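You operate a simulated robot arm through the tools that you are given. There is no shell and no other tool. Be economical: measure what you need, move in short steps, check, and stop when the job is done.

Carry out the task below with a simulated two-armed robot. There is one attempt and no reset: what you move stays moved.

Task
Take the green glass beaker and leave it on the wall shelf over the parts bench. Hold the swing-top bottle on the top of the steel island table steady with one hand and open the white stopper with the other. Put the yellow gasket on the blue ribbed tile. Fetch the orange pierced cup and set it on the top of the steel island table. Open the upper drawer under the hose rack, take the blue cap and leave it in the inside of the upper drawer under the hose rack and shut the rack again. Take the yellow-backed sponge on the filling bench top and put it away on the top of the steel island table. Any order will do.
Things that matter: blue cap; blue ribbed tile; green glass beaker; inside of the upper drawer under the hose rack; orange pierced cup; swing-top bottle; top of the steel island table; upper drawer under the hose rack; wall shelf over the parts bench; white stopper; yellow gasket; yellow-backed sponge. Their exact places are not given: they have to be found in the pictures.

The check looks at the end state, three seconds after you hand in, the way a careful person would. Anything else that was tipped, shoved, dropped, spilled or broken makes it a failure. Lids that push on must go on centred and level and be pressed home; caps that screw on are set level and turned clockwise until they are tight.

Robot
Two 7-joint arms with fingered hands on one trunk, on a base that drives. Base frame: it is fixed to the floor where the robot stands at the start and does not move with it; the origin is under the middle of the robot, x ahead of it, y to its left, z up. Lengths are in mm, angles in degrees, forces in N, time in s.
The left shoulder is at the start at [70, 132, 1067], the right one opposite. With the tool pointing down near the work surface each hand reaches from about 360 to 640 mm from the robot's upright axis, wherever it stands, measured 20 degrees to its own side. Places, roughly: blue cap (5x5x3 cm) [-900, -100, 900]; blue ribbed tile (19x15x2 cm) [1200, -100, 800]; green glass beaker (6x6x4 cm) [500, 100, 800]; inside of the upper drawer under the hose rack [400, 2200, 700]; orange pierced cup (6x6x5 cm) [-900, 1600, 900]; swing-top bottle [1000, -250, 750]; top of the steel island table [1000, 200, 800]; upper drawer under the hose rack [400, 2100, 700]; wall shelf over the parts bench (17x90 cm) [3320, 2520, 1280]; white stopper [1000, -200, 1000]; yellow gasket (6x6x1 cm) [500, 2300, 900]; yellow-backed sponge (7x4x4 cm) [-900, 300, 900]. Payload 2.3 kg a hand.
Tool frame (each hand has its own): the origin (TCP) lies between the finger pads and is the grasp point; the fingertips stand 25 mm ahead of it; z points along the fingers, y is the line along which they close. Largest opening 88 mm; the body of the gripper starts 29 mm behind the TCP. The gripper is a hand of 3 fingers: y runs from the thumb to the fingers, the wrist lies at [-13, -97, -162] in the tool frame, and closing takes about 1.5 s.
Orientation is that of the tool frame in the base frame, as [roll, pitch, yaw] about the fixed x, y, z axes, in that order (R = Rz(yaw) Ry(pitch) Rx(roll)). With the fingers straight down and the wrist toward the robot, the tool's x, y and z point along [0, 1, 0], [1, 0, 0] and [0, 0, -1] of the base frame.

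Tools
- The arms move only by the tool move_arm. It takes "left_targets", "right_targets" or both (then of equal length, played together; a hand with none holds still); each is a list of rows, each a list of 3 entries, a list of its own where there are three numbers: the shift along the tool's x, y, z in mm, then the turn, a rotation vector about the tool's x, y, z in degrees, then the closure, from 0 (fully open) to 1 (shut). In form: [[[x, y, z], [ax, ay, az], hand], ...]. A call has 1 to 10 rows; each row shifts and turns the commanded pose from where the row before left it, along the tool's axes as they then stand. A row lasts 0.2 s, in which the tool goes at most 50 mm and 8.6 degrees; a call with a longer step from one row to the next is refused whole, and so is a gripper value outside its range. A pose out of reach is approached as far as the arm can. The call stops where the force on the tool passes 40 N (or 10 N more than at its start, if that is more) or the arm is blocked; 0.2 s more then pass. The fingers move at their own pace (about 108 mm/s each) and stop on an object; they squeeze with about 27 N. The grip force told is the motor's: it shows also when the fingers shut on nothing. Time passes only in rows, and 0.2 s behind the last, so rows that do not move let the fingers close. The reply holds the time, the measured pose of the TCP, the force on the tool along the base axes, the opening and the grip force, in the units named above and with some noise, with the torque about the TCP (base axes, N m) and any sound that the robot's microphone picked up.
- Cameras (640 x 400 px; columns grow to the right, rows downward): "scene" is now at [58.1, -68, 1357]; the picture's right is [-0.99, -0.14, 0.00], its down [-0.11, 0.84, -0.54] and it looks along [0.07, -0.53, -0.84] (base axes); focal length 214 px, centre (320, 200). "left" rides on the left gripper at [-58, -85, -99] in its tool frame; the picture's right is [-0.67, -0.35, 0.66], its down [0.69, -0.63, 0.37] and it looks along [0.28, 0.70, 0.66] (tool axes); focal length 261 px, centre (320, 200). "right" rides on the right gripper at [58, -85, -99] in its tool frame; the picture's right is [-0.67, 0.35, -0.66], its down [-0.69, -0.63, 0.37] and it looks along [-0.28, 0.69, 0.66] (tool axes); focal length 261 px, centre (320, 200).
- camera(camera): a new picture of that camera. The clock stands still meanwhile.
- lift_body(by): slides the trunk up (or, below 0, down) by that many mm; the arms and the scene camera ride with it, the base frame stays. It gives what a move gives, with no picture.
- drive_base(legs): drives the robot by 1 to 6 legs, each [ahead, left, turn to the left] in mm, mm and degrees, along the robot's own axes; the way and the turn of a leg run together, so that a leg with both is an arc; at most 1500 mm and 180 degrees a leg. The arms and the cameras ride along, it lands a little off, and it stops where it bumps. It gives what a move gives.
- hand_shape(shape, hand): the hand has 3 fingers and takes this shape, open, in about a second: jaw (thumb against the fingers, like two jaws); tri (thumb and two fingers); tip (a fingertip pinch); poke (one finger out to press); point (the index stretched); flat (the hand flat); cup (the hand cupped); fist (a fist). The gripper value then closes the fingers along that shape, each until it touches; the sizes above hold for jaw. It gives what a move gives, with no picture.
- head_to(pan, tilt): turns the head with the scene camera to pan (to the left, within 86 degrees either way) and tilt (down, from -29 to 69), counted from straight ahead of the robot. It gives what a move gives.
- measure_at(camera, pixels): there is no depth. For up to 12 entries [column, row, z] of the newest picture of that camera ("zoom" is the newest enlarged one), the place [x, y] in the base frame at which the ray of that pixel passes the height z, good to about 2 mm. The clock stands still meanwhile.
- inspect(camera, box): a new picture of the part [left, top, right, bottom] of that camera's present view, enlarged. The clock stands still meanwhile.
- close_job(): hands the job in; it is judged then, once.

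Work in short steps. Measure before you move; look again where a grasp or a placing could have gone wrong, and mend it. You have 131 turns and 162 pictures in all, those below and enlarged ones among them. Open the grippers and draw the arms clear of the work before you hand the job in, unless the task says otherwise.

The tools are called after "Call:" by a JSON object that holds its "api" and its "payload". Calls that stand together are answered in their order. move_arm: Moves the arms, as the interface text tells. Its arguments: {"type":"object","properties":{"left_targets":{"type":"array","items":{"type":"array"}},"right_targets":{"type":"array","items":{"type":"array"}}},"required":[]} The other tools are called the same way: lift_body (by) slides the trunk up or down; hand_shape (shape, hand) gives the hand a shape; drive_base (legs) drives the base; head_to (pan, tilt) turns the head that bears the scene camera; camera (camera) takes a picture; measure_at (camera, pixels) gives the place at which the rays of pixels pass given heights; inspect (camera, box) takes an enlarged picture of a part of a camera's view; close_job () hands the job in.

At the start:

```text
time: 0.0
left_tool_pos: [404.3, -57.1, 1147.8]
left_orientation: [180.0, 0.0, 90.1]
left_contact_force: [0.0, 0.4, -0.1]
left_wrist_torque: [-0.04, -0.05, 0.02]
left_width: 87.6
left_finger_force: 0.0
left_shape: jaw
right_tool_pos: [310.3, -331.5, 1136.6]
right_orientation: [-180.0, 0.0, 90.0]
right_contact_force: [-0.8, 0.0, 0.5]
right_wrist_torque: [0.0, 0.02, 0.0]
right_width: 87.7
right_finger_force: 0.1
right_shape: jaw
trunk travel left (down, up): [-625.0, 215.0]
robot x, y, heading: [1.1, -0.6, -0.3]
head pan, tilt: [-82.2, 57.6]
```

scene: 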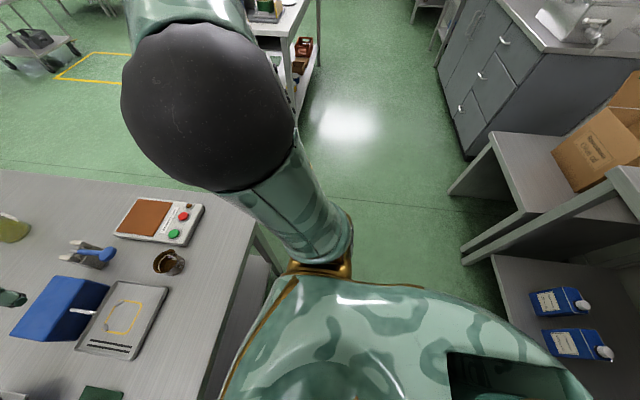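
right: 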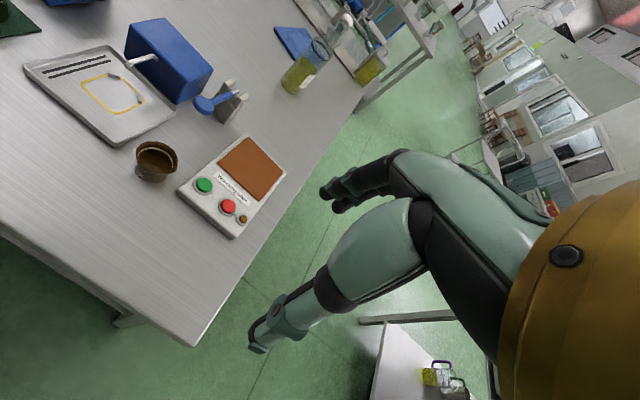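
left: 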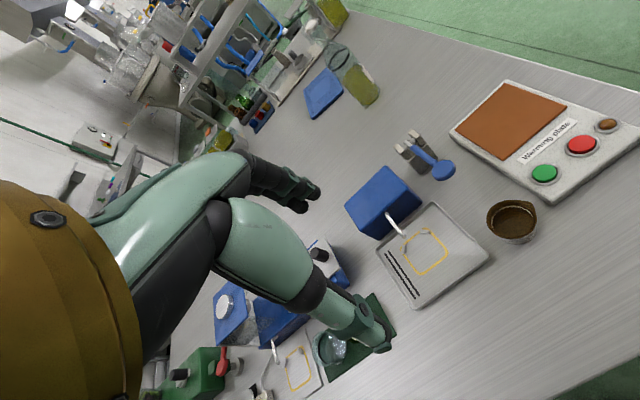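

The pictures show the island table ahead of the robot; I turn the head to look ahead for an overview.

Call:
{"api": "head_to", "payload": {"pan": 0, "tilt": 35}}

Call:
{"api": "camera", "payload": {"camera": "scene"}}

```text
time: 1.6
left_tool_pos: [405.4, -57.1, 1147.5]
left_orientation: [-180.0, 0.0, 90.1]
left_contact_force: [0.4, -0.3, 0.4]
left_wrist_torque: [-0.01, -0.04, -0.01]
left_width: 87.5
left_finger_force: 0.0
left_shape: jaw
right_tool_pos: [310.5, -331.2, 1136.0]
right_orientation: [-180.0, 0.1, 89.9]
right_contact_force: [0.5, 0.4, 0.6]
right_wrist_torque: [-0.02, 0.01, -0.01]
right_width: 87.6
right_finger_force: 0.1
right_shape: jaw
trunk travel left (down, up): [-625.0, 215.0]
robot x, y, heading: [1.5, -1.2, -0.0]
head pan, tilt: [0.0, 35.0]
```

```text
158 pictures are left
```

scene: 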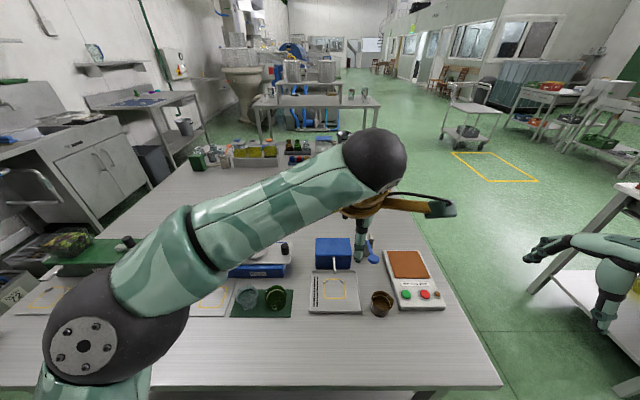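

The left arm hides the middle of the table; I zoom in on the table parts and look left.

Call:
{"api": "inspect", "payload": {"camera": "scene", "box": [200, 120, 480, 320]}}

Call:
{"api": "inspect", "payload": {"camera": "left", "box": [140, 20, 460, 220]}}

Call:
{"api": "inspect", "payload": {"camera": "left", "box": [140, 220, 460, 400]}}

Call:
{"api": "head_to", "payload": {"pan": 80, "tilt": 30}}

Call:
{"api": "camera", "payload": {"camera": "scene"}}

```text
2.00 times, centred on (340, 220) of scene
```

zoom: 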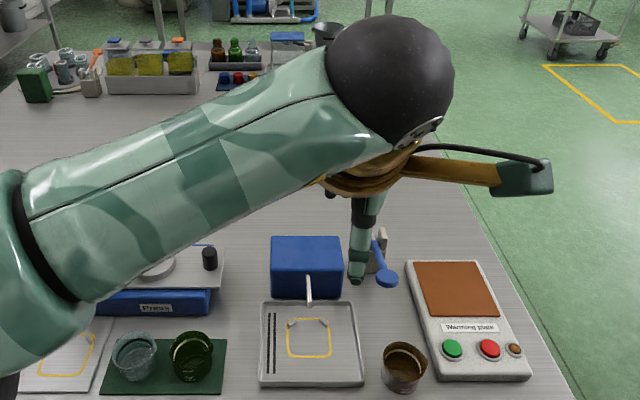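

```text
2.00 times, centred on (300, 120) of left
```

zoom: 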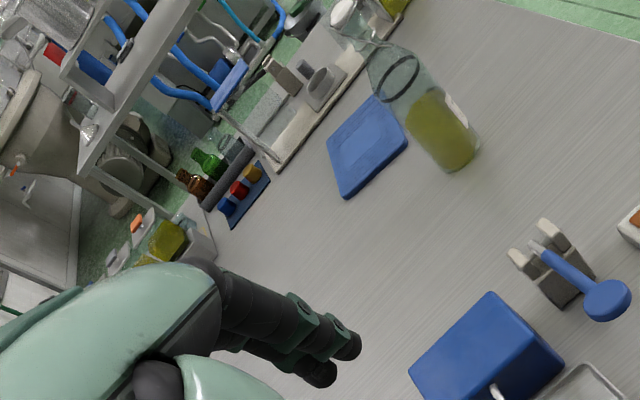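

```text
2.00 times, centred on (300, 310) of left
```

zoom: 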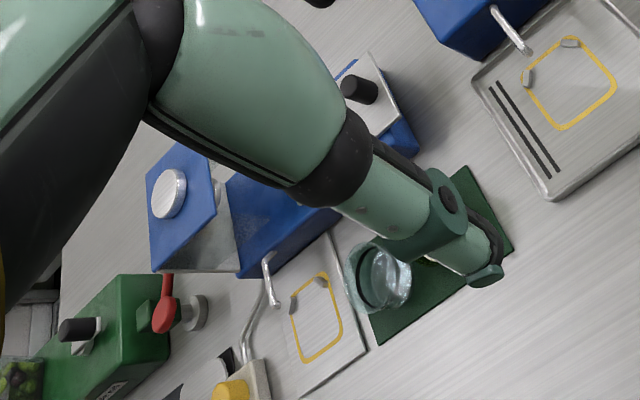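

```text
time: 3.1
left_tool_pos: [404.1, -57.8, 1147.4]
left_orientation: [-180.0, 0.0, 90.1]
left_contact_force: [0.4, 0.7, -0.7]
left_wrist_torque: [-0.03, 0.01, 0.01]
left_width: 87.5
left_finger_force: 0.0
left_shape: jaw
right_tool_pos: [310.0, -331.6, 1136.4]
right_orientation: [-180.0, -0.1, 89.9]
right_contact_force: [0.0, -0.5, 0.4]
right_wrist_torque: [0.01, 0.0, 0.02]
right_width: 87.7
right_finger_force: 0.2
right_shape: jaw
trunk travel left (down, up): [-625.0, 215.0]
robot x, y, heading: [3.8, -0.6, -0.3]
head pan, tilt: [80.0, 30.0]
```

```text
154 pictures are left
```

scene: 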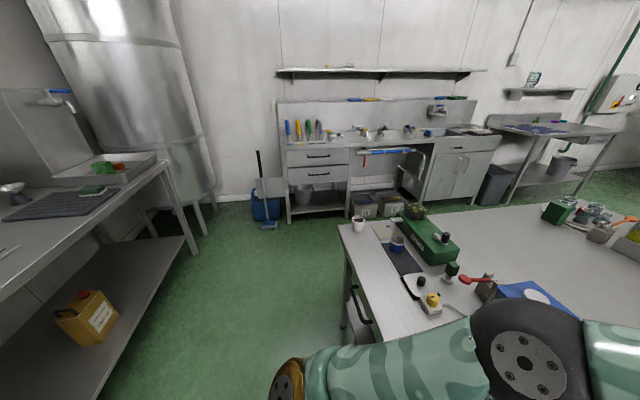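

The rack bench with two drawers is at (318,157); the filling bench is to the left. I measure some edges for driving clearances.

Call:
{"api": "measure_at", "payload": {"camera": "scene", "pixels": [[168, 162, 880], [5, 295, 880], [198, 245, 0], [285, 148, 900], [350, 146, 900], [318, 157, 770], [288, 222, 0], [343, 226, 800], [265, 225, 0]]}}

Call:
{"api": "drive_base", "payload": {"legs": [[-80, 0, 0], [0, 0, 90]]}}

Call:
{"api": "head_to", "payload": {"pan": 80, "tilt": 35}}

Call:
{"api": "camera", "payload": {"camera": "scene"}}

```text
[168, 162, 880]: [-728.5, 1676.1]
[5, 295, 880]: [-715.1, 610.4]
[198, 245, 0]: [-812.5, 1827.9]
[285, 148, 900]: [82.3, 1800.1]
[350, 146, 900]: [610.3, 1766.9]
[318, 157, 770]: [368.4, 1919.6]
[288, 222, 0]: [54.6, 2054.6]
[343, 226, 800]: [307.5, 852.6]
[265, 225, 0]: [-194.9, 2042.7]
```

```text
time: 8.0
left_tool_pos: [-31.0, 405.4, 1147.7]
left_orientation: [-180.0, -0.1, -179.0]
left_contact_force: [1.1, 0.8, 0.3]
left_wrist_torque: [-0.03, 0.01, -0.03]
left_width: 87.8
left_finger_force: 0.0
left_shape: jaw
right_tool_pos: [245.0, 315.1, 1135.5]
right_orientation: [-180.0, 0.0, -179.1]
right_contact_force: [0.2, -0.2, -0.8]
right_wrist_torque: [0.01, -0.01, -0.01]
right_width: 87.7
right_finger_force: 0.1
right_shape: jaw
trunk travel left (down, up): [-625.0, 215.0]
robot x, y, heading: [-79.7, -1.8, 90.8]
head pan, tilt: [80.0, 30.0]
```

```text
time: 8.7
left_tool_pos: [-29.9, 405.4, 1148.1]
left_orientation: [179.9, 0.1, -178.9]
left_contact_force: [-0.2, 0.2, 0.3]
left_wrist_torque: [0.05, -0.02, -0.01]
left_width: 87.6
left_finger_force: 0.0
left_shape: jaw
right_tool_pos: [245.6, 315.5, 1136.2]
right_orientation: [180.0, 0.0, -179.0]
right_contact_force: [-0.3, 0.4, -0.3]
right_wrist_torque: [0.01, -0.03, 0.02]
right_width: 87.3
right_finger_force: 0.1
right_shape: jaw
trunk travel left (down, up): [-625.0, 215.0]
robot x, y, heading: [-80.8, 1.6, 91.0]
head pan, tilt: [80.0, 35.0]
```

```text
153 pictures are left
```

scene: 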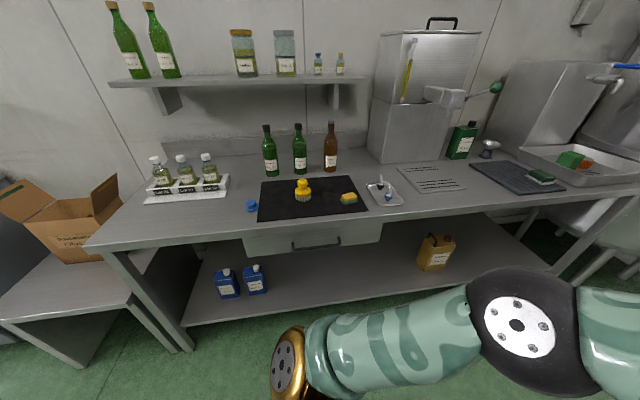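

Blue cap at (252,205), yellow-backed sponge at (349,198). I zoom in and turn to face the bench.

Call:
{"api": "inspect", "payload": {"camera": "scene", "box": [230, 150, 420, 250]}}

Call:
{"api": "inspect", "payload": {"camera": "scene", "box": [470, 120, 640, 230]}}

Call:
{"api": "measure_at", "payload": {"camera": "scene", "pixels": [[252, 209, 890], [349, 203, 890], [90, 243, 880], [252, 205, 915], [540, 178, 890], [300, 228, 880]]}}

Call:
{"api": "drive_base", "payload": {"legs": [[0, 0, 90]]}}

Call:
{"api": "head_to", "payload": {"pan": 0, "tilt": 40}}

Call:
{"api": "camera", "payload": {"camera": "scene"}}

```text
3.37 times, centred on (325, 200) of scene
```

zoom: 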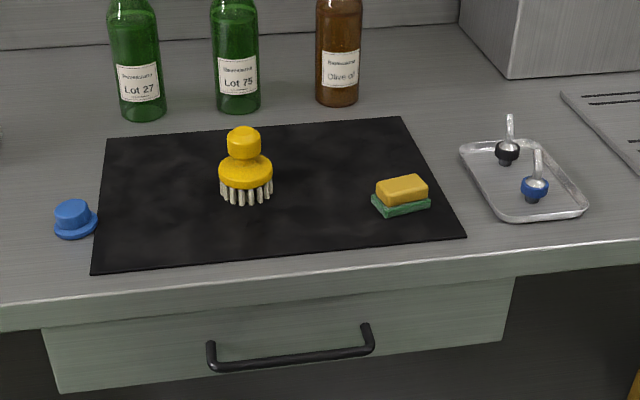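

```text
3.64 times, centred on (555, 175) of scene
```

zoom: 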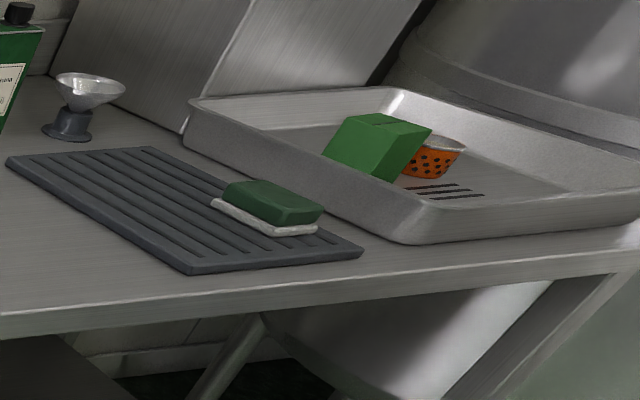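

```text
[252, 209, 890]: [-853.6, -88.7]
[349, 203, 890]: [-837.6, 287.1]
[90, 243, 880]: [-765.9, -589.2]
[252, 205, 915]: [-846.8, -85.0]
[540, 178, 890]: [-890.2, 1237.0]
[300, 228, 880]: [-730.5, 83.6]
```

```text
time: 12.9
left_tool_pos: [-486.3, 50.1, 1146.3]
left_orientation: [179.8, 0.0, -88.8]
left_contact_force: [-0.4, 0.6, 0.1]
left_wrist_torque: [0.01, 0.02, 0.04]
left_width: 87.9
left_finger_force: 0.1
left_shape: jaw
right_tool_pos: [-397.8, 325.2, 1137.8]
right_orientation: [180.0, 0.1, -88.9]
right_contact_force: [0.7, -1.0, -0.7]
right_wrist_torque: [-0.01, -0.01, 0.0]
right_width: 87.5
right_finger_force: 0.1
right_shape: jaw
trunk travel left (down, up): [-625.0, 215.0]
robot x, y, heading: [-83.6, 1.6, -178.7]
head pan, tilt: [80.0, 35.0]
```

```text
time: 14.4
left_tool_pos: [-486.5, 50.3, 1146.4]
left_orientation: [179.9, 0.0, -88.9]
left_contact_force: [-0.5, -1.0, 0.1]
left_wrist_torque: [0.0, 0.01, 0.02]
left_width: 87.3
left_finger_force: 0.0
left_shape: jaw
right_tool_pos: [-398.4, 325.6, 1135.7]
right_orientation: [180.0, 0.0, -88.9]
right_contact_force: [0.5, 1.0, -0.5]
right_wrist_torque: [0.0, 0.0, 0.03]
right_width: 87.4
right_finger_force: 0.0
right_shape: jaw
trunk travel left (down, up): [-625.0, 215.0]
robot x, y, heading: [-82.0, 1.4, -179.1]
head pan, tilt: [0.0, 40.0]
```

```text
150 pictures are left
```

scene: 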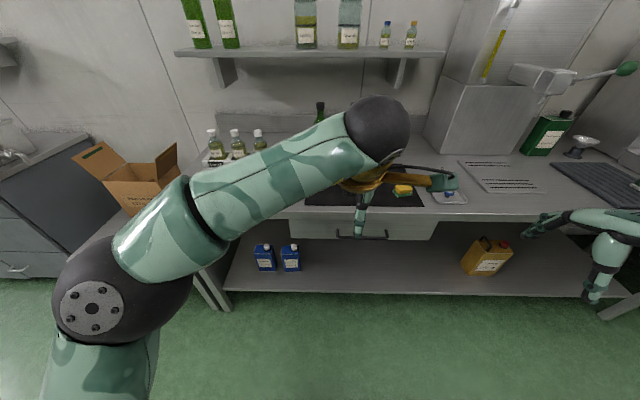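

I drive to face the bench, with cap on the left hand's side and sponge on the right's.

Call:
{"api": "drive_base", "payload": {"legs": [[245, -103, -0.9]]}}

Call:
{"api": "camera", "payload": {"camera": "left"}}

Call:
{"api": "camera", "payload": {"camera": "right"}}

Call:
{"api": "camera", "payload": {"camera": "scene"}}

```text
time: 16.3
left_tool_pos: [-729.3, 159.5, 1148.0]
left_orientation: [179.8, 0.1, -90.1]
left_contact_force: [0.4, 0.4, 0.2]
left_wrist_torque: [-0.06, 0.0, -0.01]
left_width: 87.3
left_finger_force: 0.1
left_shape: jaw
right_tool_pos: [-634.2, 430.0, 1138.0]
right_orientation: [-179.9, 0.0, -90.2]
right_contact_force: [-0.1, 0.2, -0.3]
right_wrist_torque: [-0.04, 0.03, 0.0]
right_width: 87.5
right_finger_force: 0.0
right_shape: jaw
trunk travel left (down, up): [-625.0, 215.0]
robot x, y, heading: [-327.4, 98.7, 179.7]
head pan, tilt: [0.0, 40.0]
```

```text
149 pictures are left
```

left: 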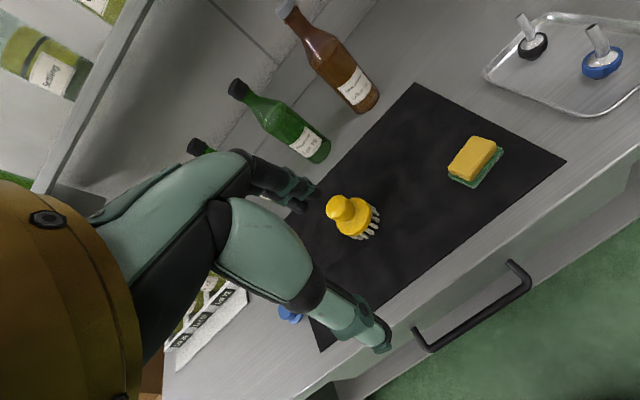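

```text
148 pictures are left
```

right: 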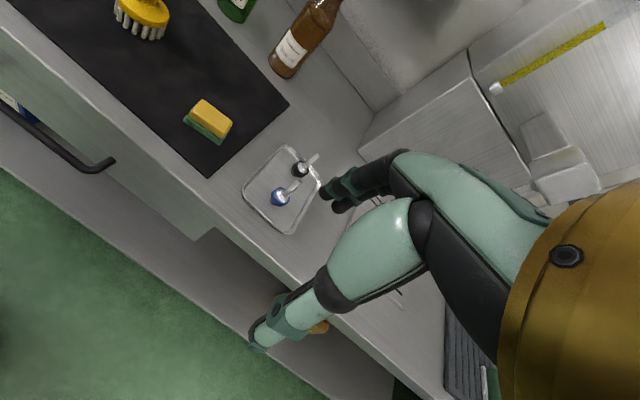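

```text
147 pictures are left
```

scene: 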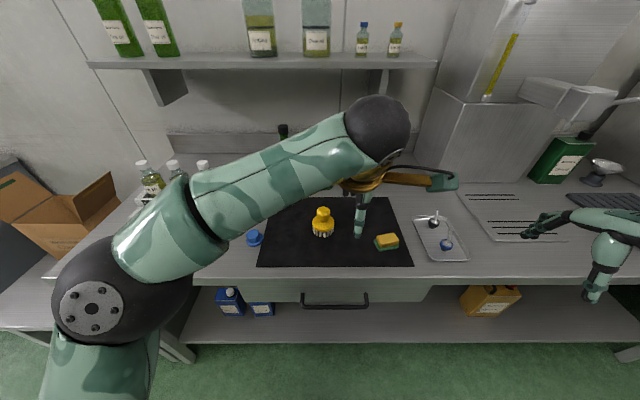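

I triangulate the bench height with the mat's corner (scene 413,266; left 566,161; right 207,177), and measure cap and sponge.

Call:
{"api": "measure_at", "payload": {"camera": "scene", "pixels": [[413, 266, 850], [413, 266, 880], [413, 266, 910], [376, 250, 865], [400, 249, 865], [397, 234, 900], [376, 239, 900], [254, 240, 865], [254, 240, 880]]}}

Call:
{"api": "measure_at", "payload": {"camera": "left", "pixels": [[566, 161, 850], [566, 161, 880], [566, 161, 910]]}}

Call:
{"api": "measure_at", "payload": {"camera": "right", "pixels": [[207, 177, 850], [207, 177, 880], [207, 177, 910]]}}

```text
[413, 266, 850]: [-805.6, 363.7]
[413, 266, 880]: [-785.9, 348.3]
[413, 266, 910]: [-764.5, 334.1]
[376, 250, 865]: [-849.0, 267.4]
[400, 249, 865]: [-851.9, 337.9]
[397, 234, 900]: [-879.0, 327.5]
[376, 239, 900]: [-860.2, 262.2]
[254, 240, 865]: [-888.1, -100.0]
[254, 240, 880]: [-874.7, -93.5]
```

```text
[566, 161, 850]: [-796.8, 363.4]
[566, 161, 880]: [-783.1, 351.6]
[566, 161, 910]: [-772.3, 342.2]
```

```text
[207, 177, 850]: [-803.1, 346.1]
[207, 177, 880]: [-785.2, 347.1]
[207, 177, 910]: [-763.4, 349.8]
```

Bench height is about 880 mm. I zoom on the sponge and cap for precise measuring.

Call:
{"api": "inspect", "payload": {"camera": "left", "box": [430, 120, 530, 200]}}

Call:
{"api": "inspect", "payload": {"camera": "scene", "box": [220, 200, 420, 280]}}

```text
5.00 times, centred on (480, 160) of left
```

zoom: 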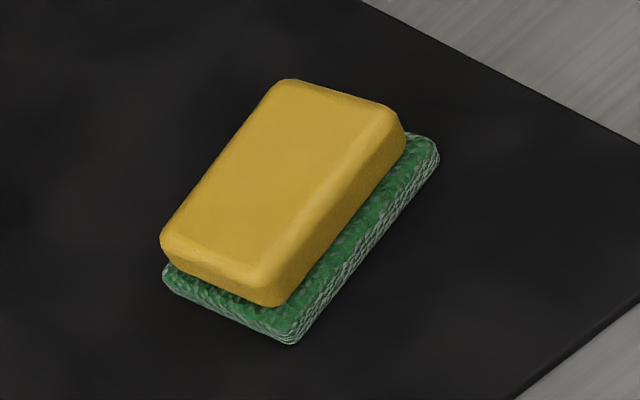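

```text
3.20 times, centred on (320, 240) of scene
```

zoom: 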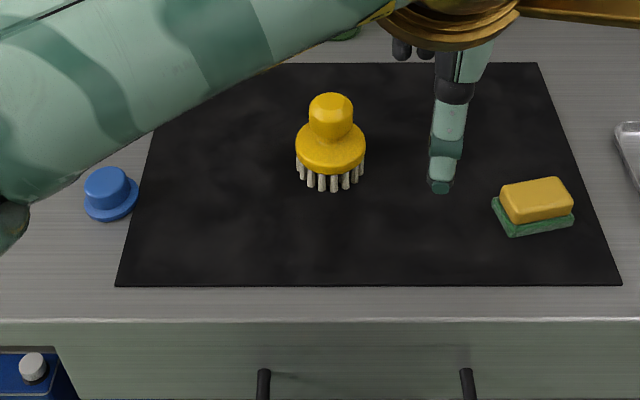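

Now measure the corners in the zoom.

Call:
{"api": "measure_at", "payload": {"camera": "zoom", "pixels": [[493, 202, 884], [513, 238, 882], [574, 224, 882], [500, 185, 916], [560, 178, 916], [573, 207, 916], [515, 222, 916], [112, 204, 884], [105, 180, 908], [112, 221, 884], [108, 200, 900]]}}

```text
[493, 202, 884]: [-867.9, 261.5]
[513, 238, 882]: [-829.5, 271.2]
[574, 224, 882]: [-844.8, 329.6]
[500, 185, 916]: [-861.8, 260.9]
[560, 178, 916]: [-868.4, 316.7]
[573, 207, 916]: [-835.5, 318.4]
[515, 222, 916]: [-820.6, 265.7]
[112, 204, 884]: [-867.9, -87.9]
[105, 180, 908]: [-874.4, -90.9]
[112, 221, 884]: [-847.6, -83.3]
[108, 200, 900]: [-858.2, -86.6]
```

Sponge centre ≈(-852,293) tilted ~13°, cap ≈(-868,-88). I move both hands above them.

Call:
{"api": "move_arm", "payload": {"left_targets": [[[35.5, 19.8, 21.5], [0, 0, 0], 0], [[35.5, 19.8, 21.5], [0, 0, 0], 0], [[35.5, 19.8, 21.5], [0, 0, 0], 0], [[35.5, 19.8, 21.5], [0, 0, 0], 0], [[35.5, 19.8, 21.5], [0, 0, 0], 0], [[35.5, 19.8, 21.5], [0, 0, 0], 0], [[35.5, 19.8, 21.5], [0, 0, 0], 0], [[0, 0, 0], [0, 0, 0], 0], [[0, 0, 0], [0, 0, 0], 0]], "right_targets": [[[19.6, 31.1, 19.7], [0, 0, 0], 0], [[19.6, 31.1, 19.7], [0, 0, 0], 0], [[19.6, 31.1, 19.7], [0, 0, 0], 0], [[19.6, 31.1, 19.7], [0, 0, 0], 0], [[19.6, 31.1, 19.7], [0, 0, 0], 0], [[19.6, 31.1, 19.7], [0, 0, 0], 0], [[19.6, 31.1, 19.7], [0, 0, 0], 0], [[0, 0, 0], [0, 0, -6.5], 0], [[0, 0, 0], [0, 0, -6.5], 0]]}}

Call:
{"api": "camera", "payload": {"camera": "left"}}

Call:
{"api": "camera", "payload": {"camera": "right"}}

```text
time: 18.3
left_tool_pos: [-870.8, -88.6, 996.6]
left_orientation: [180.0, -0.1, -90.1]
left_contact_force: [-0.2, 0.1, 0.8]
left_wrist_torque: [0.01, -0.01, -0.03]
left_width: 87.4
left_finger_force: 0.1
left_shape: jaw
right_tool_pos: [-854.6, 295.5, 999.0]
right_orientation: [180.0, 0.0, -77.1]
right_contact_force: [-0.9, -0.7, 0.5]
right_wrist_torque: [0.02, 0.01, 0.0]
right_width: 87.4
right_finger_force: 0.1
right_shape: jaw
trunk travel left (down, up): [-625.0, 215.0]
robot x, y, heading: [-326.4, 100.3, 179.9]
head pan, tilt: [0.0, 40.0]
```

```text
144 pictures are left
```

left: 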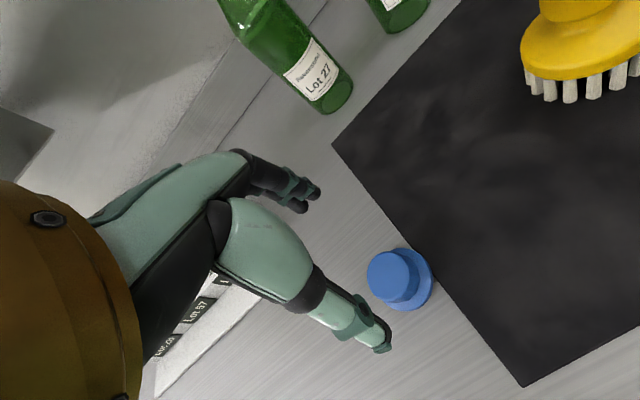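

```text
143 pictures are left
```

right: 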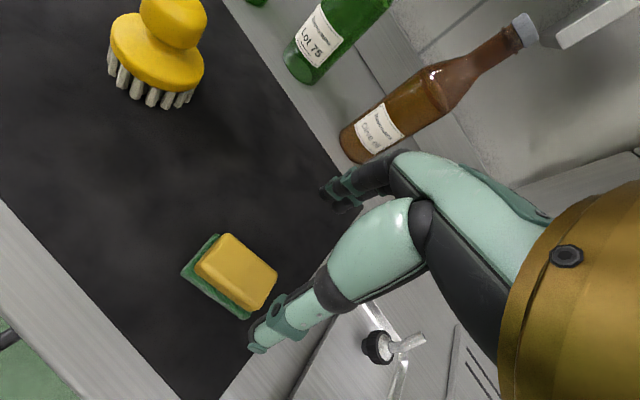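

Measure again from hand cameras: cap at (404,283)/(390,272), sponge top at (237,270), bottom corners.

Call:
{"api": "measure_at", "payload": {"camera": "left", "pixels": [[403, 280, 888], [389, 272, 910], [395, 275, 900]]}}

Call:
{"api": "measure_at", "payload": {"camera": "right", "pixels": [[237, 271, 915], [182, 271, 884], [244, 319, 882], [216, 235, 886], [222, 277, 886]]}}

```text
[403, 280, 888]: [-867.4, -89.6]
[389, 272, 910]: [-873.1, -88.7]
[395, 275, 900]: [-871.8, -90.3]
```

```text
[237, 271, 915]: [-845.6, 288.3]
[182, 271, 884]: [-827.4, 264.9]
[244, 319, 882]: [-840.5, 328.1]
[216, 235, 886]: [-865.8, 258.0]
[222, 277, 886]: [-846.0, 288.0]
```

Both are aligned; I descend and close.

Call:
{"api": "move_arm", "payload": {"left_targets": [[[0, 0, 40], [0, 0, 0], 0.1], [[0, 0, 39], [0, 0, 0], 0.1], [[0, 0, 0], [0, 0, 0], 0.1], [[0, 0, 0], [0, 0, 0], 1], [[0, 0, 0], [0, 0, 0], 1], [[0, 0, 0], [0, 0, 0], 1], [[0, 0, 0], [0, 0, 0], 1], [[0, 0, 0], [0, 0, 0], 1], [[0, 0, 0], [0, 0, 0], 1], [[0, 0, 0], [0, 0, 0], 1]], "right_targets": [[[3, -3, 45], [0, 0, 0], 0.1], [[0, 0, 45], [0, 0, 0], 0.1], [[0, 0, 0], [0, 0, 0], 0.1], [[0, 0, 0], [0, 0, 0], 1], [[0, 0, 0], [0, 0, 0], 1], [[0, 0, 0], [0, 0, 0], 1], [[0, 0, 0], [0, 0, 0], 1], [[0, 0, 0], [0, 0, 0], 1], [[0, 0, 0], [0, 0, 0], 1], [[0, 0, 0], [0, 0, 0], 1]]}}

Call:
{"api": "camera", "payload": {"camera": "left"}}

Call:
{"api": "camera", "payload": {"camera": "right"}}

```text
time: 20.5
left_tool_pos: [-867.6, -90.1, 920.5]
left_orientation: [179.8, -0.1, -90.1]
left_contact_force: [1.1, -0.8, -0.4]
left_wrist_torque: [0.02, -0.03, 0.0]
left_width: 31.6
left_finger_force: 26.8
left_shape: jaw
right_tool_pos: [-849.4, 290.5, 909.9]
right_orientation: [179.8, 0.1, -77.2]
right_contact_force: [-1.0, 3.6, 13.1]
right_wrist_torque: [-0.12, 0.25, -0.06]
right_width: 34.3
right_finger_force: 26.9
right_shape: jaw
trunk travel left (down, up): [-625.0, 215.0]
robot x, y, heading: [-325.3, 98.9, 179.8]
head pan, tilt: [0.0, 40.0]
```

```text
142 pictures are left
```

left: 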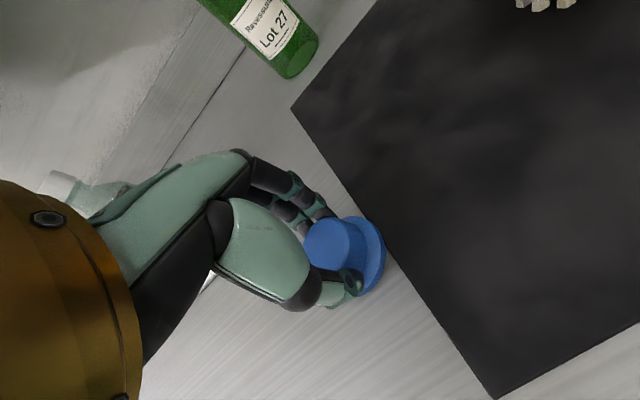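

```text
141 pictures are left
```

right: 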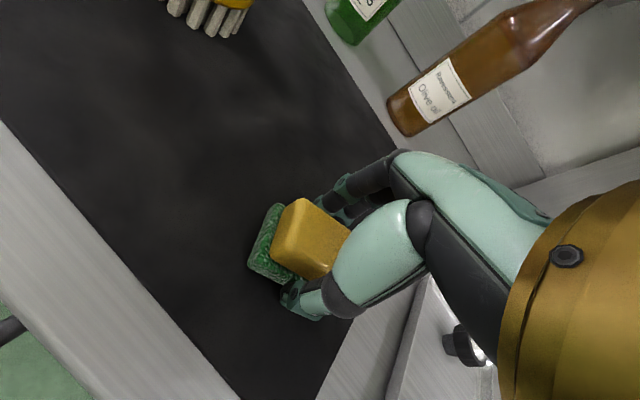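

Both are held. I lift them and back away, then turn to the island.

Call:
{"api": "move_arm", "payload": {"left_targets": [[[0, 0, -25], [0, 0, 0], 1], [[0, -10, -45], [0, 0, 0], 1], [[0, -30, -35], [0, 0, 0], 1], [[0, -30, -35], [0, 0, 0], 1], [[0, -30, -35], [0, 0, 0], 1]], "right_targets": [[[0, 0, -25], [0, 0, 0], 1], [[0, -10, -45], [0, 0, 0], 1], [[0, -30, -35], [0, 0, 0], 1], [[0, -30, -35], [0, 0, 0], 1], [[0, -30, -35], [0, 0, 0], 1]]}}

Call:
{"api": "drive_base", "payload": {"legs": [[-270, 0, 0], [0, 0, 90], [0, 0, 90]]}}

Call:
{"api": "head_to", "payload": {"pan": -10, "tilt": 50}}

Call:
{"api": "camera", "payload": {"camera": "scene"}}

Call:
{"api": "camera", "payload": {"camera": "right"}}

```text
time: 21.7
left_tool_pos: [-768.0, -88.2, 1094.5]
left_orientation: [179.8, 0.1, -90.0]
left_contact_force: [1.0, -0.7, 0.2]
left_wrist_torque: [-0.03, 0.02, 0.0]
left_width: 31.1
left_finger_force: 27.4
left_shape: jaw
right_tool_pos: [-750.9, 312.0, 1077.6]
right_orientation: [-178.8, -0.1, -77.3]
right_contact_force: [0.5, -0.1, 0.0]
right_wrist_torque: [-0.04, -0.01, -0.03]
right_width: 33.2
right_finger_force: 26.8
right_shape: jaw
right hand out of reach, approached as far as the arm can: row 5
trunk travel left (down, up): [-625.0, 215.0]
robot x, y, heading: [-330.5, 98.0, 179.7]
head pan, tilt: [0.0, 40.0]
```

```text
time: 31.2
left_tool_pos: [388.2, 281.0, 1094.2]
left_orientation: [180.0, 0.0, 89.1]
left_contact_force: [-0.3, -0.9, 0.5]
left_wrist_torque: [-0.01, 0.01, 0.0]
left_width: 30.9
left_finger_force: 26.9
left_shape: jaw
right_tool_pos: [366.9, -119.9, 1075.5]
right_orientation: [-178.7, -0.3, 102.2]
right_contact_force: [0.9, 0.2, -1.8]
right_wrist_torque: [0.02, 0.04, -0.02]
right_width: 33.0
right_finger_force: 27.1
right_shape: jaw
trunk travel left (down, up): [-625.0, 215.0]
robot x, y, heading: [-56.5, 102.6, -0.9]
head pan, tilt: [0.0, 40.0]
```

```text
time: 31.9
left_tool_pos: [388.8, 281.0, 1093.4]
left_orientation: [-180.0, 0.1, 89.2]
left_contact_force: [0.8, 0.3, 0.0]
left_wrist_torque: [0.01, 0.02, 0.01]
left_width: 30.9
left_finger_force: 26.6
left_shape: jaw
right_tool_pos: [365.4, -119.4, 1076.6]
right_orientation: [-178.7, -0.2, 102.0]
right_contact_force: [-0.7, 0.0, -1.2]
right_wrist_torque: [-0.02, 0.0, -0.02]
right_width: 32.8
right_finger_force: 26.5
right_shape: jaw
trunk travel left (down, up): [-625.0, 215.0]
robot x, y, heading: [-57.5, 98.3, -1.5]
head pan, tilt: [-10.0, 50.0]
```

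```text
140 pictures are left
```

scene: 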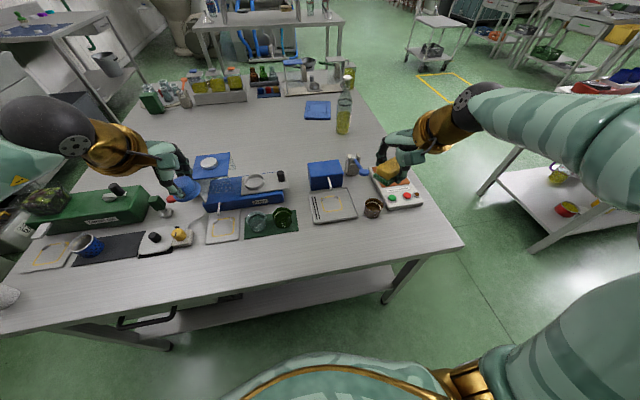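

```text
139 pictures are left
```

right: 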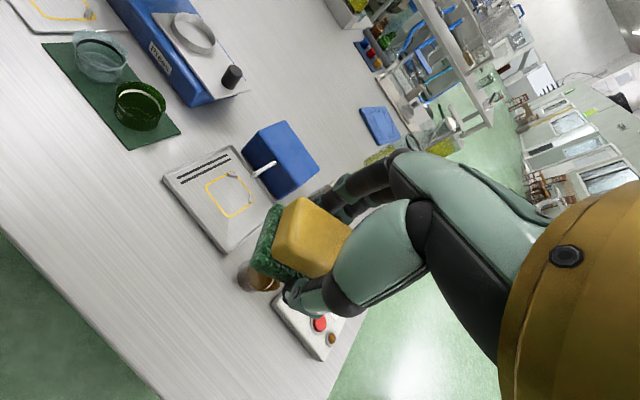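

The green beaker is at scene (282,217), tile at (317,110), bottle at (345,110). I triangulate table height with the tray's corner (scene 357,217; right 228,253).

Call:
{"api": "measure_at", "payload": {"camera": "scene", "pixels": [[357, 217, 780], [357, 217, 810], [357, 217, 840], [463, 247, 800], [314, 223, 800], [380, 245, 800], [300, 265, 800]]}}

Call:
{"api": "measure_at", "payload": {"camera": "right", "pixels": [[228, 253, 780], [228, 253, 810], [228, 253, 840], [164, 177, 800], [125, 378, 800], [175, 330, 800]]}}

Call:
{"api": "inspect", "payload": {"camera": "scene", "box": [180, 150, 460, 320]}}

```text
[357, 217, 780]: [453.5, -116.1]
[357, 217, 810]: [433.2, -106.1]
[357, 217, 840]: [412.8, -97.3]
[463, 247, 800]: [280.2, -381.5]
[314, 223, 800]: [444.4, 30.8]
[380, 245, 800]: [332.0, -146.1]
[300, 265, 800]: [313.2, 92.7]
```

```text
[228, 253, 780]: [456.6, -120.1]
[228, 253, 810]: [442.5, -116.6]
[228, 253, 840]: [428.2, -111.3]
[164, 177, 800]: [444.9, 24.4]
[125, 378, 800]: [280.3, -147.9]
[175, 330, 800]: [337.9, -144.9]
```

```text
2.29 times, centred on (320, 235) of scene
```

zoom: 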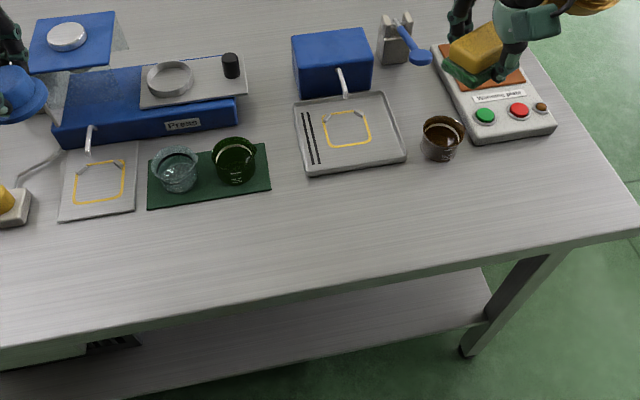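

Free space at about (360,-60) near the table's front edge. I move the sponge there and come down near the table.

Call:
{"api": "move_arm", "payload": {"right_targets": [[[29.4, 3.7, 0], [0, 0, 0], 1], [[29.4, 3.7, 0], [0, 0, 0], 1], [[0, 0, 45], [0, 0, 0], 1], [[0, 0, 45], [0, 0, 0], 1], [[0, 0, 45], [0, 0, 0], 1], [[0, 0, 45], [0, 0, 0], 1], [[0, 0, 45], [0, 0, 0], 1], [[0, 0, 15], [0, 0, 0], 1], [[0, 0, 0], [0, 0, 0], 1]]}}

Call:
{"api": "camera", "payload": {"camera": "right"}}

Call:
{"api": "camera", "payload": {"camera": "scene"}}

```text
time: 33.9
left_tool_pos: [390.5, 281.4, 1094.4]
left_orientation: [-180.0, 0.1, 89.1]
left_contact_force: [0.5, 0.0, -0.8]
left_wrist_torque: [-0.02, -0.01, 0.01]
left_width: 30.8
left_finger_force: 27.2
left_shape: jaw
right_tool_pos: [354.7, -60.0, 835.3]
right_orientation: [-178.6, -0.1, 102.0]
right_contact_force: [-0.1, 0.0, -0.2]
right_wrist_torque: [-0.01, 0.02, -0.04]
right_width: 32.7
right_finger_force: 27.0
right_shape: jaw
trunk travel left (down, up): [-625.0, 215.0]
robot x, y, heading: [-56.1, 101.0, -1.2]
head pan, tilt: [-10.0, 50.0]
```

```text
137 pictures are left
```

right: 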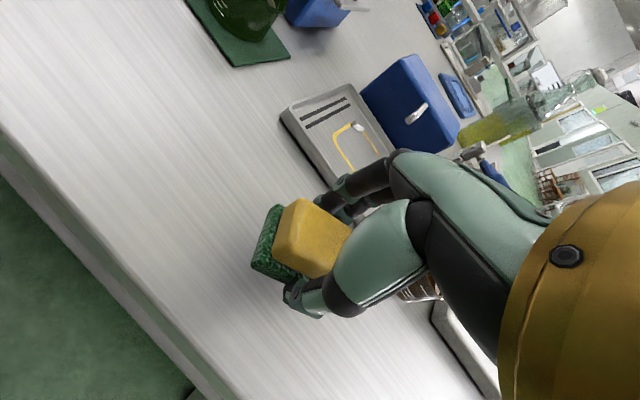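

```text
136 pictures are left
```

scene: 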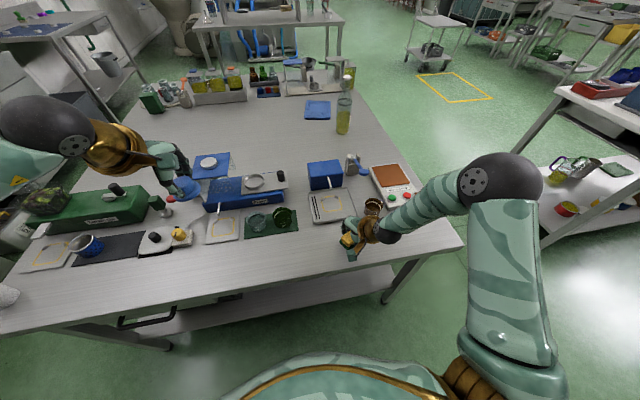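

Clear space below. I lower in small steps and watch for contact.

Call:
{"api": "move_arm", "payload": {"right_targets": [[[0, 0, 8], [0, 0, 0], 1], [[0, 0, 6], [0, 0, 0], 1], [[0, 0, 5], [0, 0, 0], 1], [[0, 0, 4], [0, 0, 0], 1], [[0, 0, 3], [0, 0, 0], 1], [[0, 0, 0], [0, 0, 0], 1]]}}

```text
time: 35.3
left_tool_pos: [389.9, 281.5, 1093.7]
left_orientation: [-180.0, -0.1, 89.1]
left_contact_force: [0.3, -0.9, -0.7]
left_wrist_torque: [-0.01, -0.03, 0.01]
left_width: 30.7
left_finger_force: 27.4
left_shape: jaw
right_tool_pos: [354.9, -59.9, 810.2]
right_orientation: [-178.7, -0.1, 102.0]
right_contact_force: [-0.3, 1.0, -0.7]
right_wrist_torque: [0.01, 0.01, 0.04]
right_width: 32.9
right_finger_force: 27.1
right_shape: jaw
trunk travel left (down, up): [-625.0, 215.0]
robot x, y, heading: [-56.6, 99.5, -0.9]
head pan, tilt: [-10.0, 50.0]
```

No contact yet; I go on down in 2–3 mm steps.

Call:
{"api": "move_arm", "payload": {"right_targets": [[[0, 0, 3], [0, 0, 0], 1], [[0, 0, 3], [0, 0, 0], 1], [[0, 0, 2], [0, 0, 0], 1], [[0, 0, 2], [0, 0, 0], 1], [[0, 0, 2], [0, 0, 0], 1], [[0, 0, 0], [0, 0, 0], 1]]}}

Call:
{"api": "inspect", "payload": {"camera": "right", "box": [200, 160, 420, 340]}}

```text
time: 36.3
left_tool_pos: [385.1, 282.6, 1096.4]
left_orientation: [179.7, 0.0, 89.0]
left_contact_force: [0.8, -0.3, -0.3]
left_wrist_torque: [-0.01, -0.02, -0.02]
left_width: 30.5
left_finger_force: 27.5
left_shape: jaw
right_tool_pos: [355.9, -60.1, 806.9]
right_orientation: [-180.0, 0.0, 101.8]
right_contact_force: [-4.1, -1.0, 22.0]
right_wrist_torque: [0.24, -0.29, 0.01]
right_width: 32.9
right_finger_force: 27.1
right_shape: jaw
trunk travel left (down, up): [-625.0, 215.0]
robot x, y, heading: [-56.1, 101.6, -1.0]
head pan, tilt: [-10.0, 50.0]
stopped in row 4 (right hand): the force on the tool passed its limit at 43 N (the readings are from after the stop); the commanded pose is now the measured one
```

```text
2.22 times, centred on (310, 250) of right
```

zoom: 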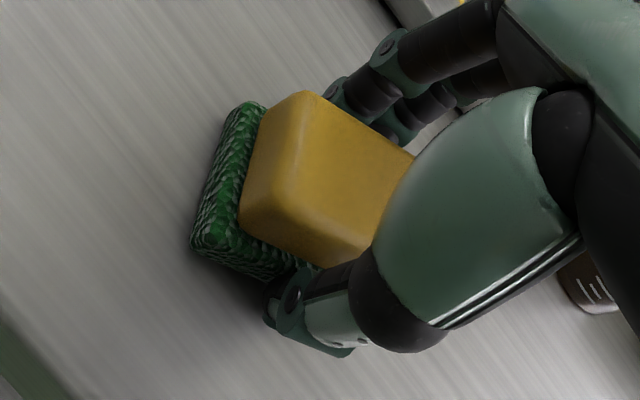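

Contact; table is at about z=778. I release and rise.

Call:
{"api": "move_arm", "payload": {"right_targets": [[[0, 0, -1], [0, 0, 0], 1], [[0, 0, 0], [0, 0, 0], 0], [[0, 0, 0], [0, 0, 0], 0], [[0, 0, 0], [0, 0, 0], 0], [[0, 0, 0], [0, 0, 0], 0], [[0, 0, -30], [0, 0, 0], 0], [[0, 0, -45], [0, 0, 0], 0], [[0, 0, -45], [0, 0, 0], 0], [[0, 0, -45], [0, 0, 0], 0], [[0, 0, -45], [0, 0, 0], 0]]}}

Call:
{"api": "camera", "payload": {"camera": "right"}}

Call:
{"api": "measure_at", "payload": {"camera": "right", "pixels": [[320, 200, 778]]}}

```text
time: 38.5
left_tool_pos: [387.7, 281.5, 1094.7]
left_orientation: [179.9, 0.1, 89.1]
left_contact_force: [0.1, -0.2, 0.1]
left_wrist_torque: [0.02, -0.01, 0.04]
left_width: 30.7
left_finger_force: 26.5
left_shape: jaw
right_tool_pos: [359.3, -59.9, 1012.5]
right_orientation: [-179.4, 0.0, 101.8]
right_contact_force: [-0.2, 0.0, -0.4]
right_wrist_torque: [0.01, 0.01, 0.0]
right_width: 87.8
right_finger_force: 0.1
right_shape: jaw
trunk travel left (down, up): [-625.0, 215.0]
robot x, y, heading: [-58.0, 99.3, -1.0]
head pan, tilt: [-10.0, 50.0]
```

```text
134 pictures are left
```

right: 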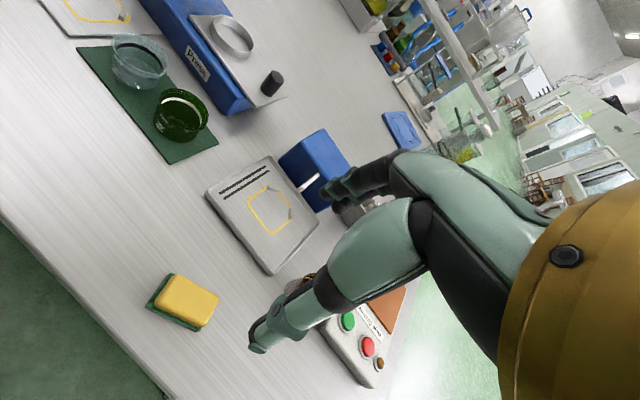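

```text
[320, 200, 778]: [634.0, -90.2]
```

Sponge is placed. I turn and drive to the rack bench with the drawers.

Call:
{"api": "drive_base", "payload": {"legs": [[0, 0, 91], [1150, 0, 0], [0, -420, 0]]}}

Call:
{"api": "head_to", "payload": {"pan": 0, "tilt": 45}}

Call:
{"api": "camera", "payload": {"camera": "scene"}}

Call:
{"api": "camera", "payload": {"camera": "right"}}

```text
time: 50.5
left_tool_pos: [122.1, 1712.1, 1094.5]
left_orientation: [-180.0, 0.0, -178.0]
left_contact_force: [0.0, 0.5, -0.9]
left_wrist_torque: [0.0, 0.01, 0.01]
left_width: 30.7
left_finger_force: 27.2
left_shape: jaw
right_tool_pos: [465.3, 1703.5, 1011.9]
right_orientation: [-179.4, 0.0, -165.1]
right_contact_force: [0.0, -0.6, 0.3]
right_wrist_torque: [-0.03, -0.04, 0.01]
right_width: 87.8
right_finger_force: 0.0
right_shape: jaw
trunk travel left (down, up): [-625.0, 215.0]
robot x, y, heading: [331.5, 1272.8, 92.1]
head pan, tilt: [-10.0, 50.0]
```

```text
time: 51.2
left_tool_pos: [122.9, 1712.4, 1093.6]
left_orientation: [180.0, 0.0, -177.9]
left_contact_force: [-0.4, 0.0, 0.2]
left_wrist_torque: [-0.02, 0.02, 0.01]
left_width: 30.5
left_finger_force: 27.5
left_shape: jaw
right_tool_pos: [467.0, 1702.6, 1012.4]
right_orientation: [-179.4, -0.1, -165.1]
right_contact_force: [0.0, 0.2, 0.4]
right_wrist_torque: [0.0, 0.02, -0.01]
right_width: 87.8
right_finger_force: 0.1
right_shape: jaw
trunk travel left (down, up): [-625.0, 215.0]
robot x, y, heading: [327.6, 1277.2, 91.9]
head pan, tilt: [0.0, 45.0]
```

```text
133 pictures are left
```

scene: 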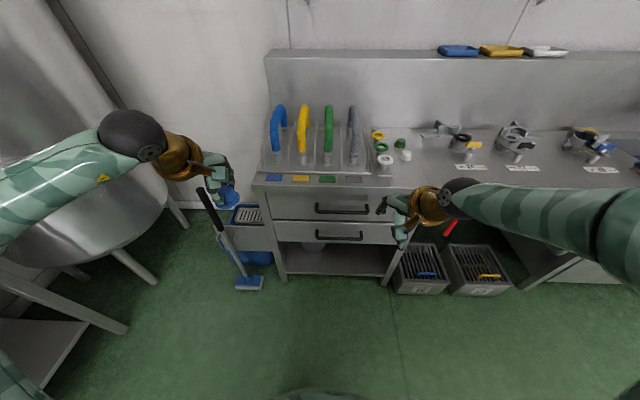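

```text
132 pictures are left
```

right: 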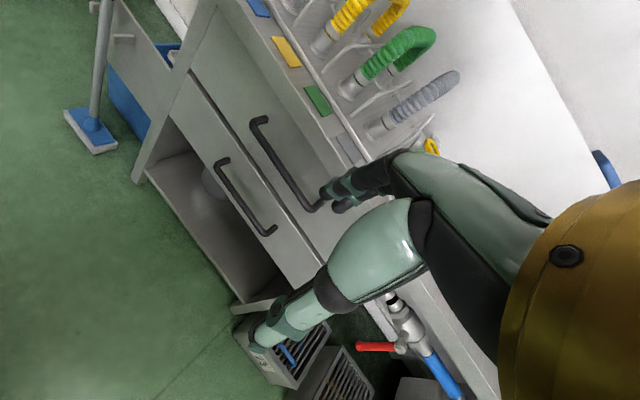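

Yellow ring near (378,136). The upper drawer's handle runs scene (317,209)–(370,211), right camera (259,120)–(317,208). Triangulate.

Call:
{"api": "inspect", "payload": {"camera": "scene", "box": [250, 110, 450, 260]}}

Call:
{"api": "measure_at", "payload": {"camera": "scene", "pixels": [[317, 209, 700], [317, 209, 760], [317, 209, 820], [370, 211, 700], [370, 211, 760], [370, 211, 820], [254, 184, 850], [254, 184, 900]]}}

Call:
{"api": "measure_at", "payload": {"camera": "right", "pixels": [[256, 122, 700], [256, 122, 760], [256, 122, 820], [315, 210, 700], [315, 210, 760], [315, 210, 820]]}}

```text
2.67 times, centred on (350, 185) of scene
```

zoom: 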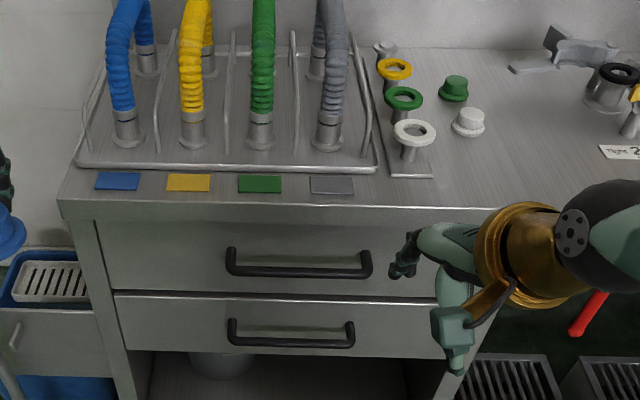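

```text
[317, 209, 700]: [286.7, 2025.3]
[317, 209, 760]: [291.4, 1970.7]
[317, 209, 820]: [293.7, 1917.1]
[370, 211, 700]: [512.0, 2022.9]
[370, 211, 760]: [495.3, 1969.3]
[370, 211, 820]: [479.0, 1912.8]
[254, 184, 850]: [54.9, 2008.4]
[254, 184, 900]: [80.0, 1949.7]
```

```text
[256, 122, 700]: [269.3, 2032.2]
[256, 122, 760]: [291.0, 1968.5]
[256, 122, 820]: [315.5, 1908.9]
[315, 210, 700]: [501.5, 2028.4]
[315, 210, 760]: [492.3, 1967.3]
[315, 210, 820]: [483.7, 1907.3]
```

Handle at x 291–494, y≈1970, z≈757. I correct the base to heading 90, then rotate the right hand to point forward, raising the left hand clear.

Call:
{"api": "drive_base", "payload": {"legs": [[0, 0, -1.9]]}}

Call:
{"api": "move_arm", "payload": {"left_targets": [[[0, 0, -40], [0, 0, 0], 1], [[0, 0, -40], [0, 0, 0], 1], [[0, 0, -40], [0, 0, 0], 1], [[0, 0, -20], [0, 0, 0], 1], [[0, 0, 0], [0, 0, 0], 1], [[0, 0, 0], [0, 0, 0], 1], [[0, 0, 0], [0, 0, 0], 1], [[0, 0, 0], [0, 0, 0], 1], [[0, 0, 0], [0, 0, 0], 1], [[0, 0, 0], [0, 0, 0], 1]], "right_targets": [[[0, 0, 0], [0, 0, 6.5], 0], [[0, 0, 0], [0, 0, 6.5], 0], [[0, 0, 0], [-8.5, 0, 0], 0], [[0, 0, 0], [-8.5, 0, 0], 0], [[0, 0, 0], [-8.5, 0, 0], 0], [[0, 0, 0], [-8.5, 0, 0], 0], [[0, 0, 0], [-8.5, 0, 0], 0], [[0, 0, 0], [-8.5, 0, 0], 0], [[0, 0, 0], [-8.5, 0, 0], 0], [[0, 0, 0], [-8.5, 0, 0], 0]]}}

```text
time: 52.0
left_tool_pos: [136.6, 1719.3, 1093.0]
left_orientation: [180.0, 0.1, -179.8]
left_contact_force: [0.0, -0.3, -0.6]
left_wrist_torque: [-0.01, 0.0, 0.01]
left_width: 30.5
left_finger_force: 26.3
left_shape: jaw
right_tool_pos: [481.0, 1697.7, 1012.6]
right_orientation: [-179.5, 0.0, -166.9]
right_contact_force: [-0.1, -0.4, -0.1]
right_wrist_torque: [-0.03, 0.03, -0.02]
right_width: 87.5
right_finger_force: 0.0
right_shape: jaw
trunk travel left (down, up): [-625.0, 215.0]
robot x, y, heading: [328.7, 1275.6, 90.1]
head pan, tilt: [0.0, 45.0]
```

```text
time: 54.2
left_tool_pos: [138.9, 1721.7, 1232.5]
left_orientation: [180.0, 0.1, -179.9]
left_contact_force: [0.2, 0.6, -0.3]
left_wrist_torque: [0.05, 0.01, 0.0]
left_width: 30.4
left_finger_force: 26.9
left_shape: jaw
right_tool_pos: [478.1, 1711.5, 1010.2]
right_orientation: [112.6, 0.0, 179.9]
right_contact_force: [0.0, -0.5, 0.5]
right_wrist_torque: [-0.01, -0.01, -0.01]
right_width: 87.8
right_finger_force: 0.1
right_shape: jaw
right hand out of reach, approached as far as the arm can: row 7, 8
trunk travel left (down, up): [-625.0, 215.0]
robot x, y, heading: [328.0, 1280.2, 90.1]
head pan, tilt: [0.0, 45.0]
```

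I lower the trunk to bring the right hand to the handle's height and finish levelling it.

Call:
{"api": "lift_body", "payload": {"by": -255}}

Call:
{"api": "move_arm", "payload": {"right_targets": [[[0, 0, 20], [-7.5, 0, 0], 0], [[0, 0, 20], [-7.5, 0, 0], 0], [[0, 0, 0], [0, 0, 0], 0]]}}

Call:
{"api": "camera", "payload": {"camera": "right"}}

Call:
{"api": "camera", "payload": {"camera": "scene"}}

```text
time: 56.8
left_tool_pos: [138.3, 1718.6, 978.9]
left_orientation: [-180.0, 0.0, -179.8]
left_contact_force: [-0.3, 0.4, -0.5]
left_wrist_torque: [-0.04, -0.01, 0.01]
left_width: 30.3
left_finger_force: 27.1
left_shape: jaw
right_tool_pos: [479.1, 1710.1, 756.8]
right_orientation: [112.6, 0.1, 179.9]
right_contact_force: [-0.4, -0.2, 0.5]
right_wrist_torque: [0.01, 0.01, 0.01]
right_width: 87.6
right_finger_force: 0.1
right_shape: jaw
trunk travel left (down, up): [-370.0, 470.0]
robot x, y, heading: [329.7, 1278.3, 90.1]
head pan, tilt: [0.0, 45.0]
```

```text
time: 57.6
left_tool_pos: [139.0, 1719.4, 978.9]
left_orientation: [-180.0, 0.0, -179.8]
left_contact_force: [0.5, 1.0, -0.5]
left_wrist_torque: [0.01, 0.0, -0.02]
left_width: 30.5
left_finger_force: 27.2
left_shape: jaw
right_tool_pos: [478.2, 1747.7, 743.9]
right_orientation: [97.6, 0.1, 179.9]
right_contact_force: [0.4, 0.3, -0.3]
right_wrist_torque: [-0.01, -0.05, -0.02]
right_width: 87.7
right_finger_force: 0.1
right_shape: jaw
trunk travel left (down, up): [-370.0, 470.0]
robot x, y, heading: [327.8, 1275.4, 90.1]
head pan, tilt: [0.0, 45.0]
```

```text
130 pictures are left
```

right: 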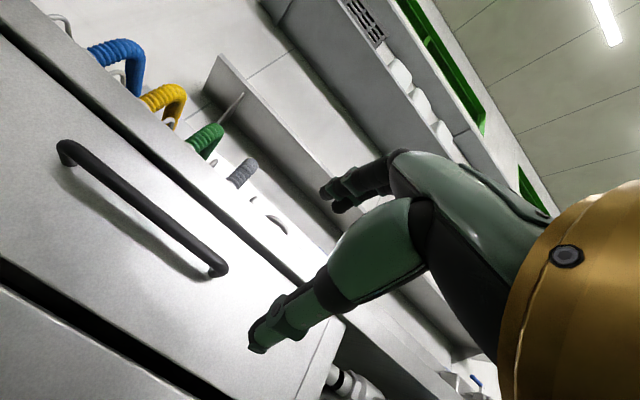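

```text
129 pictures are left
```

scene: 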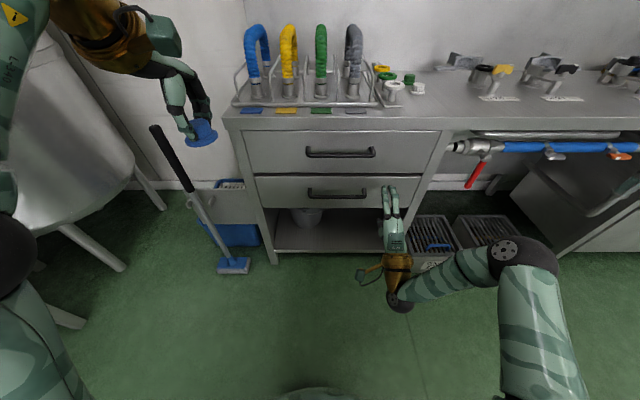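

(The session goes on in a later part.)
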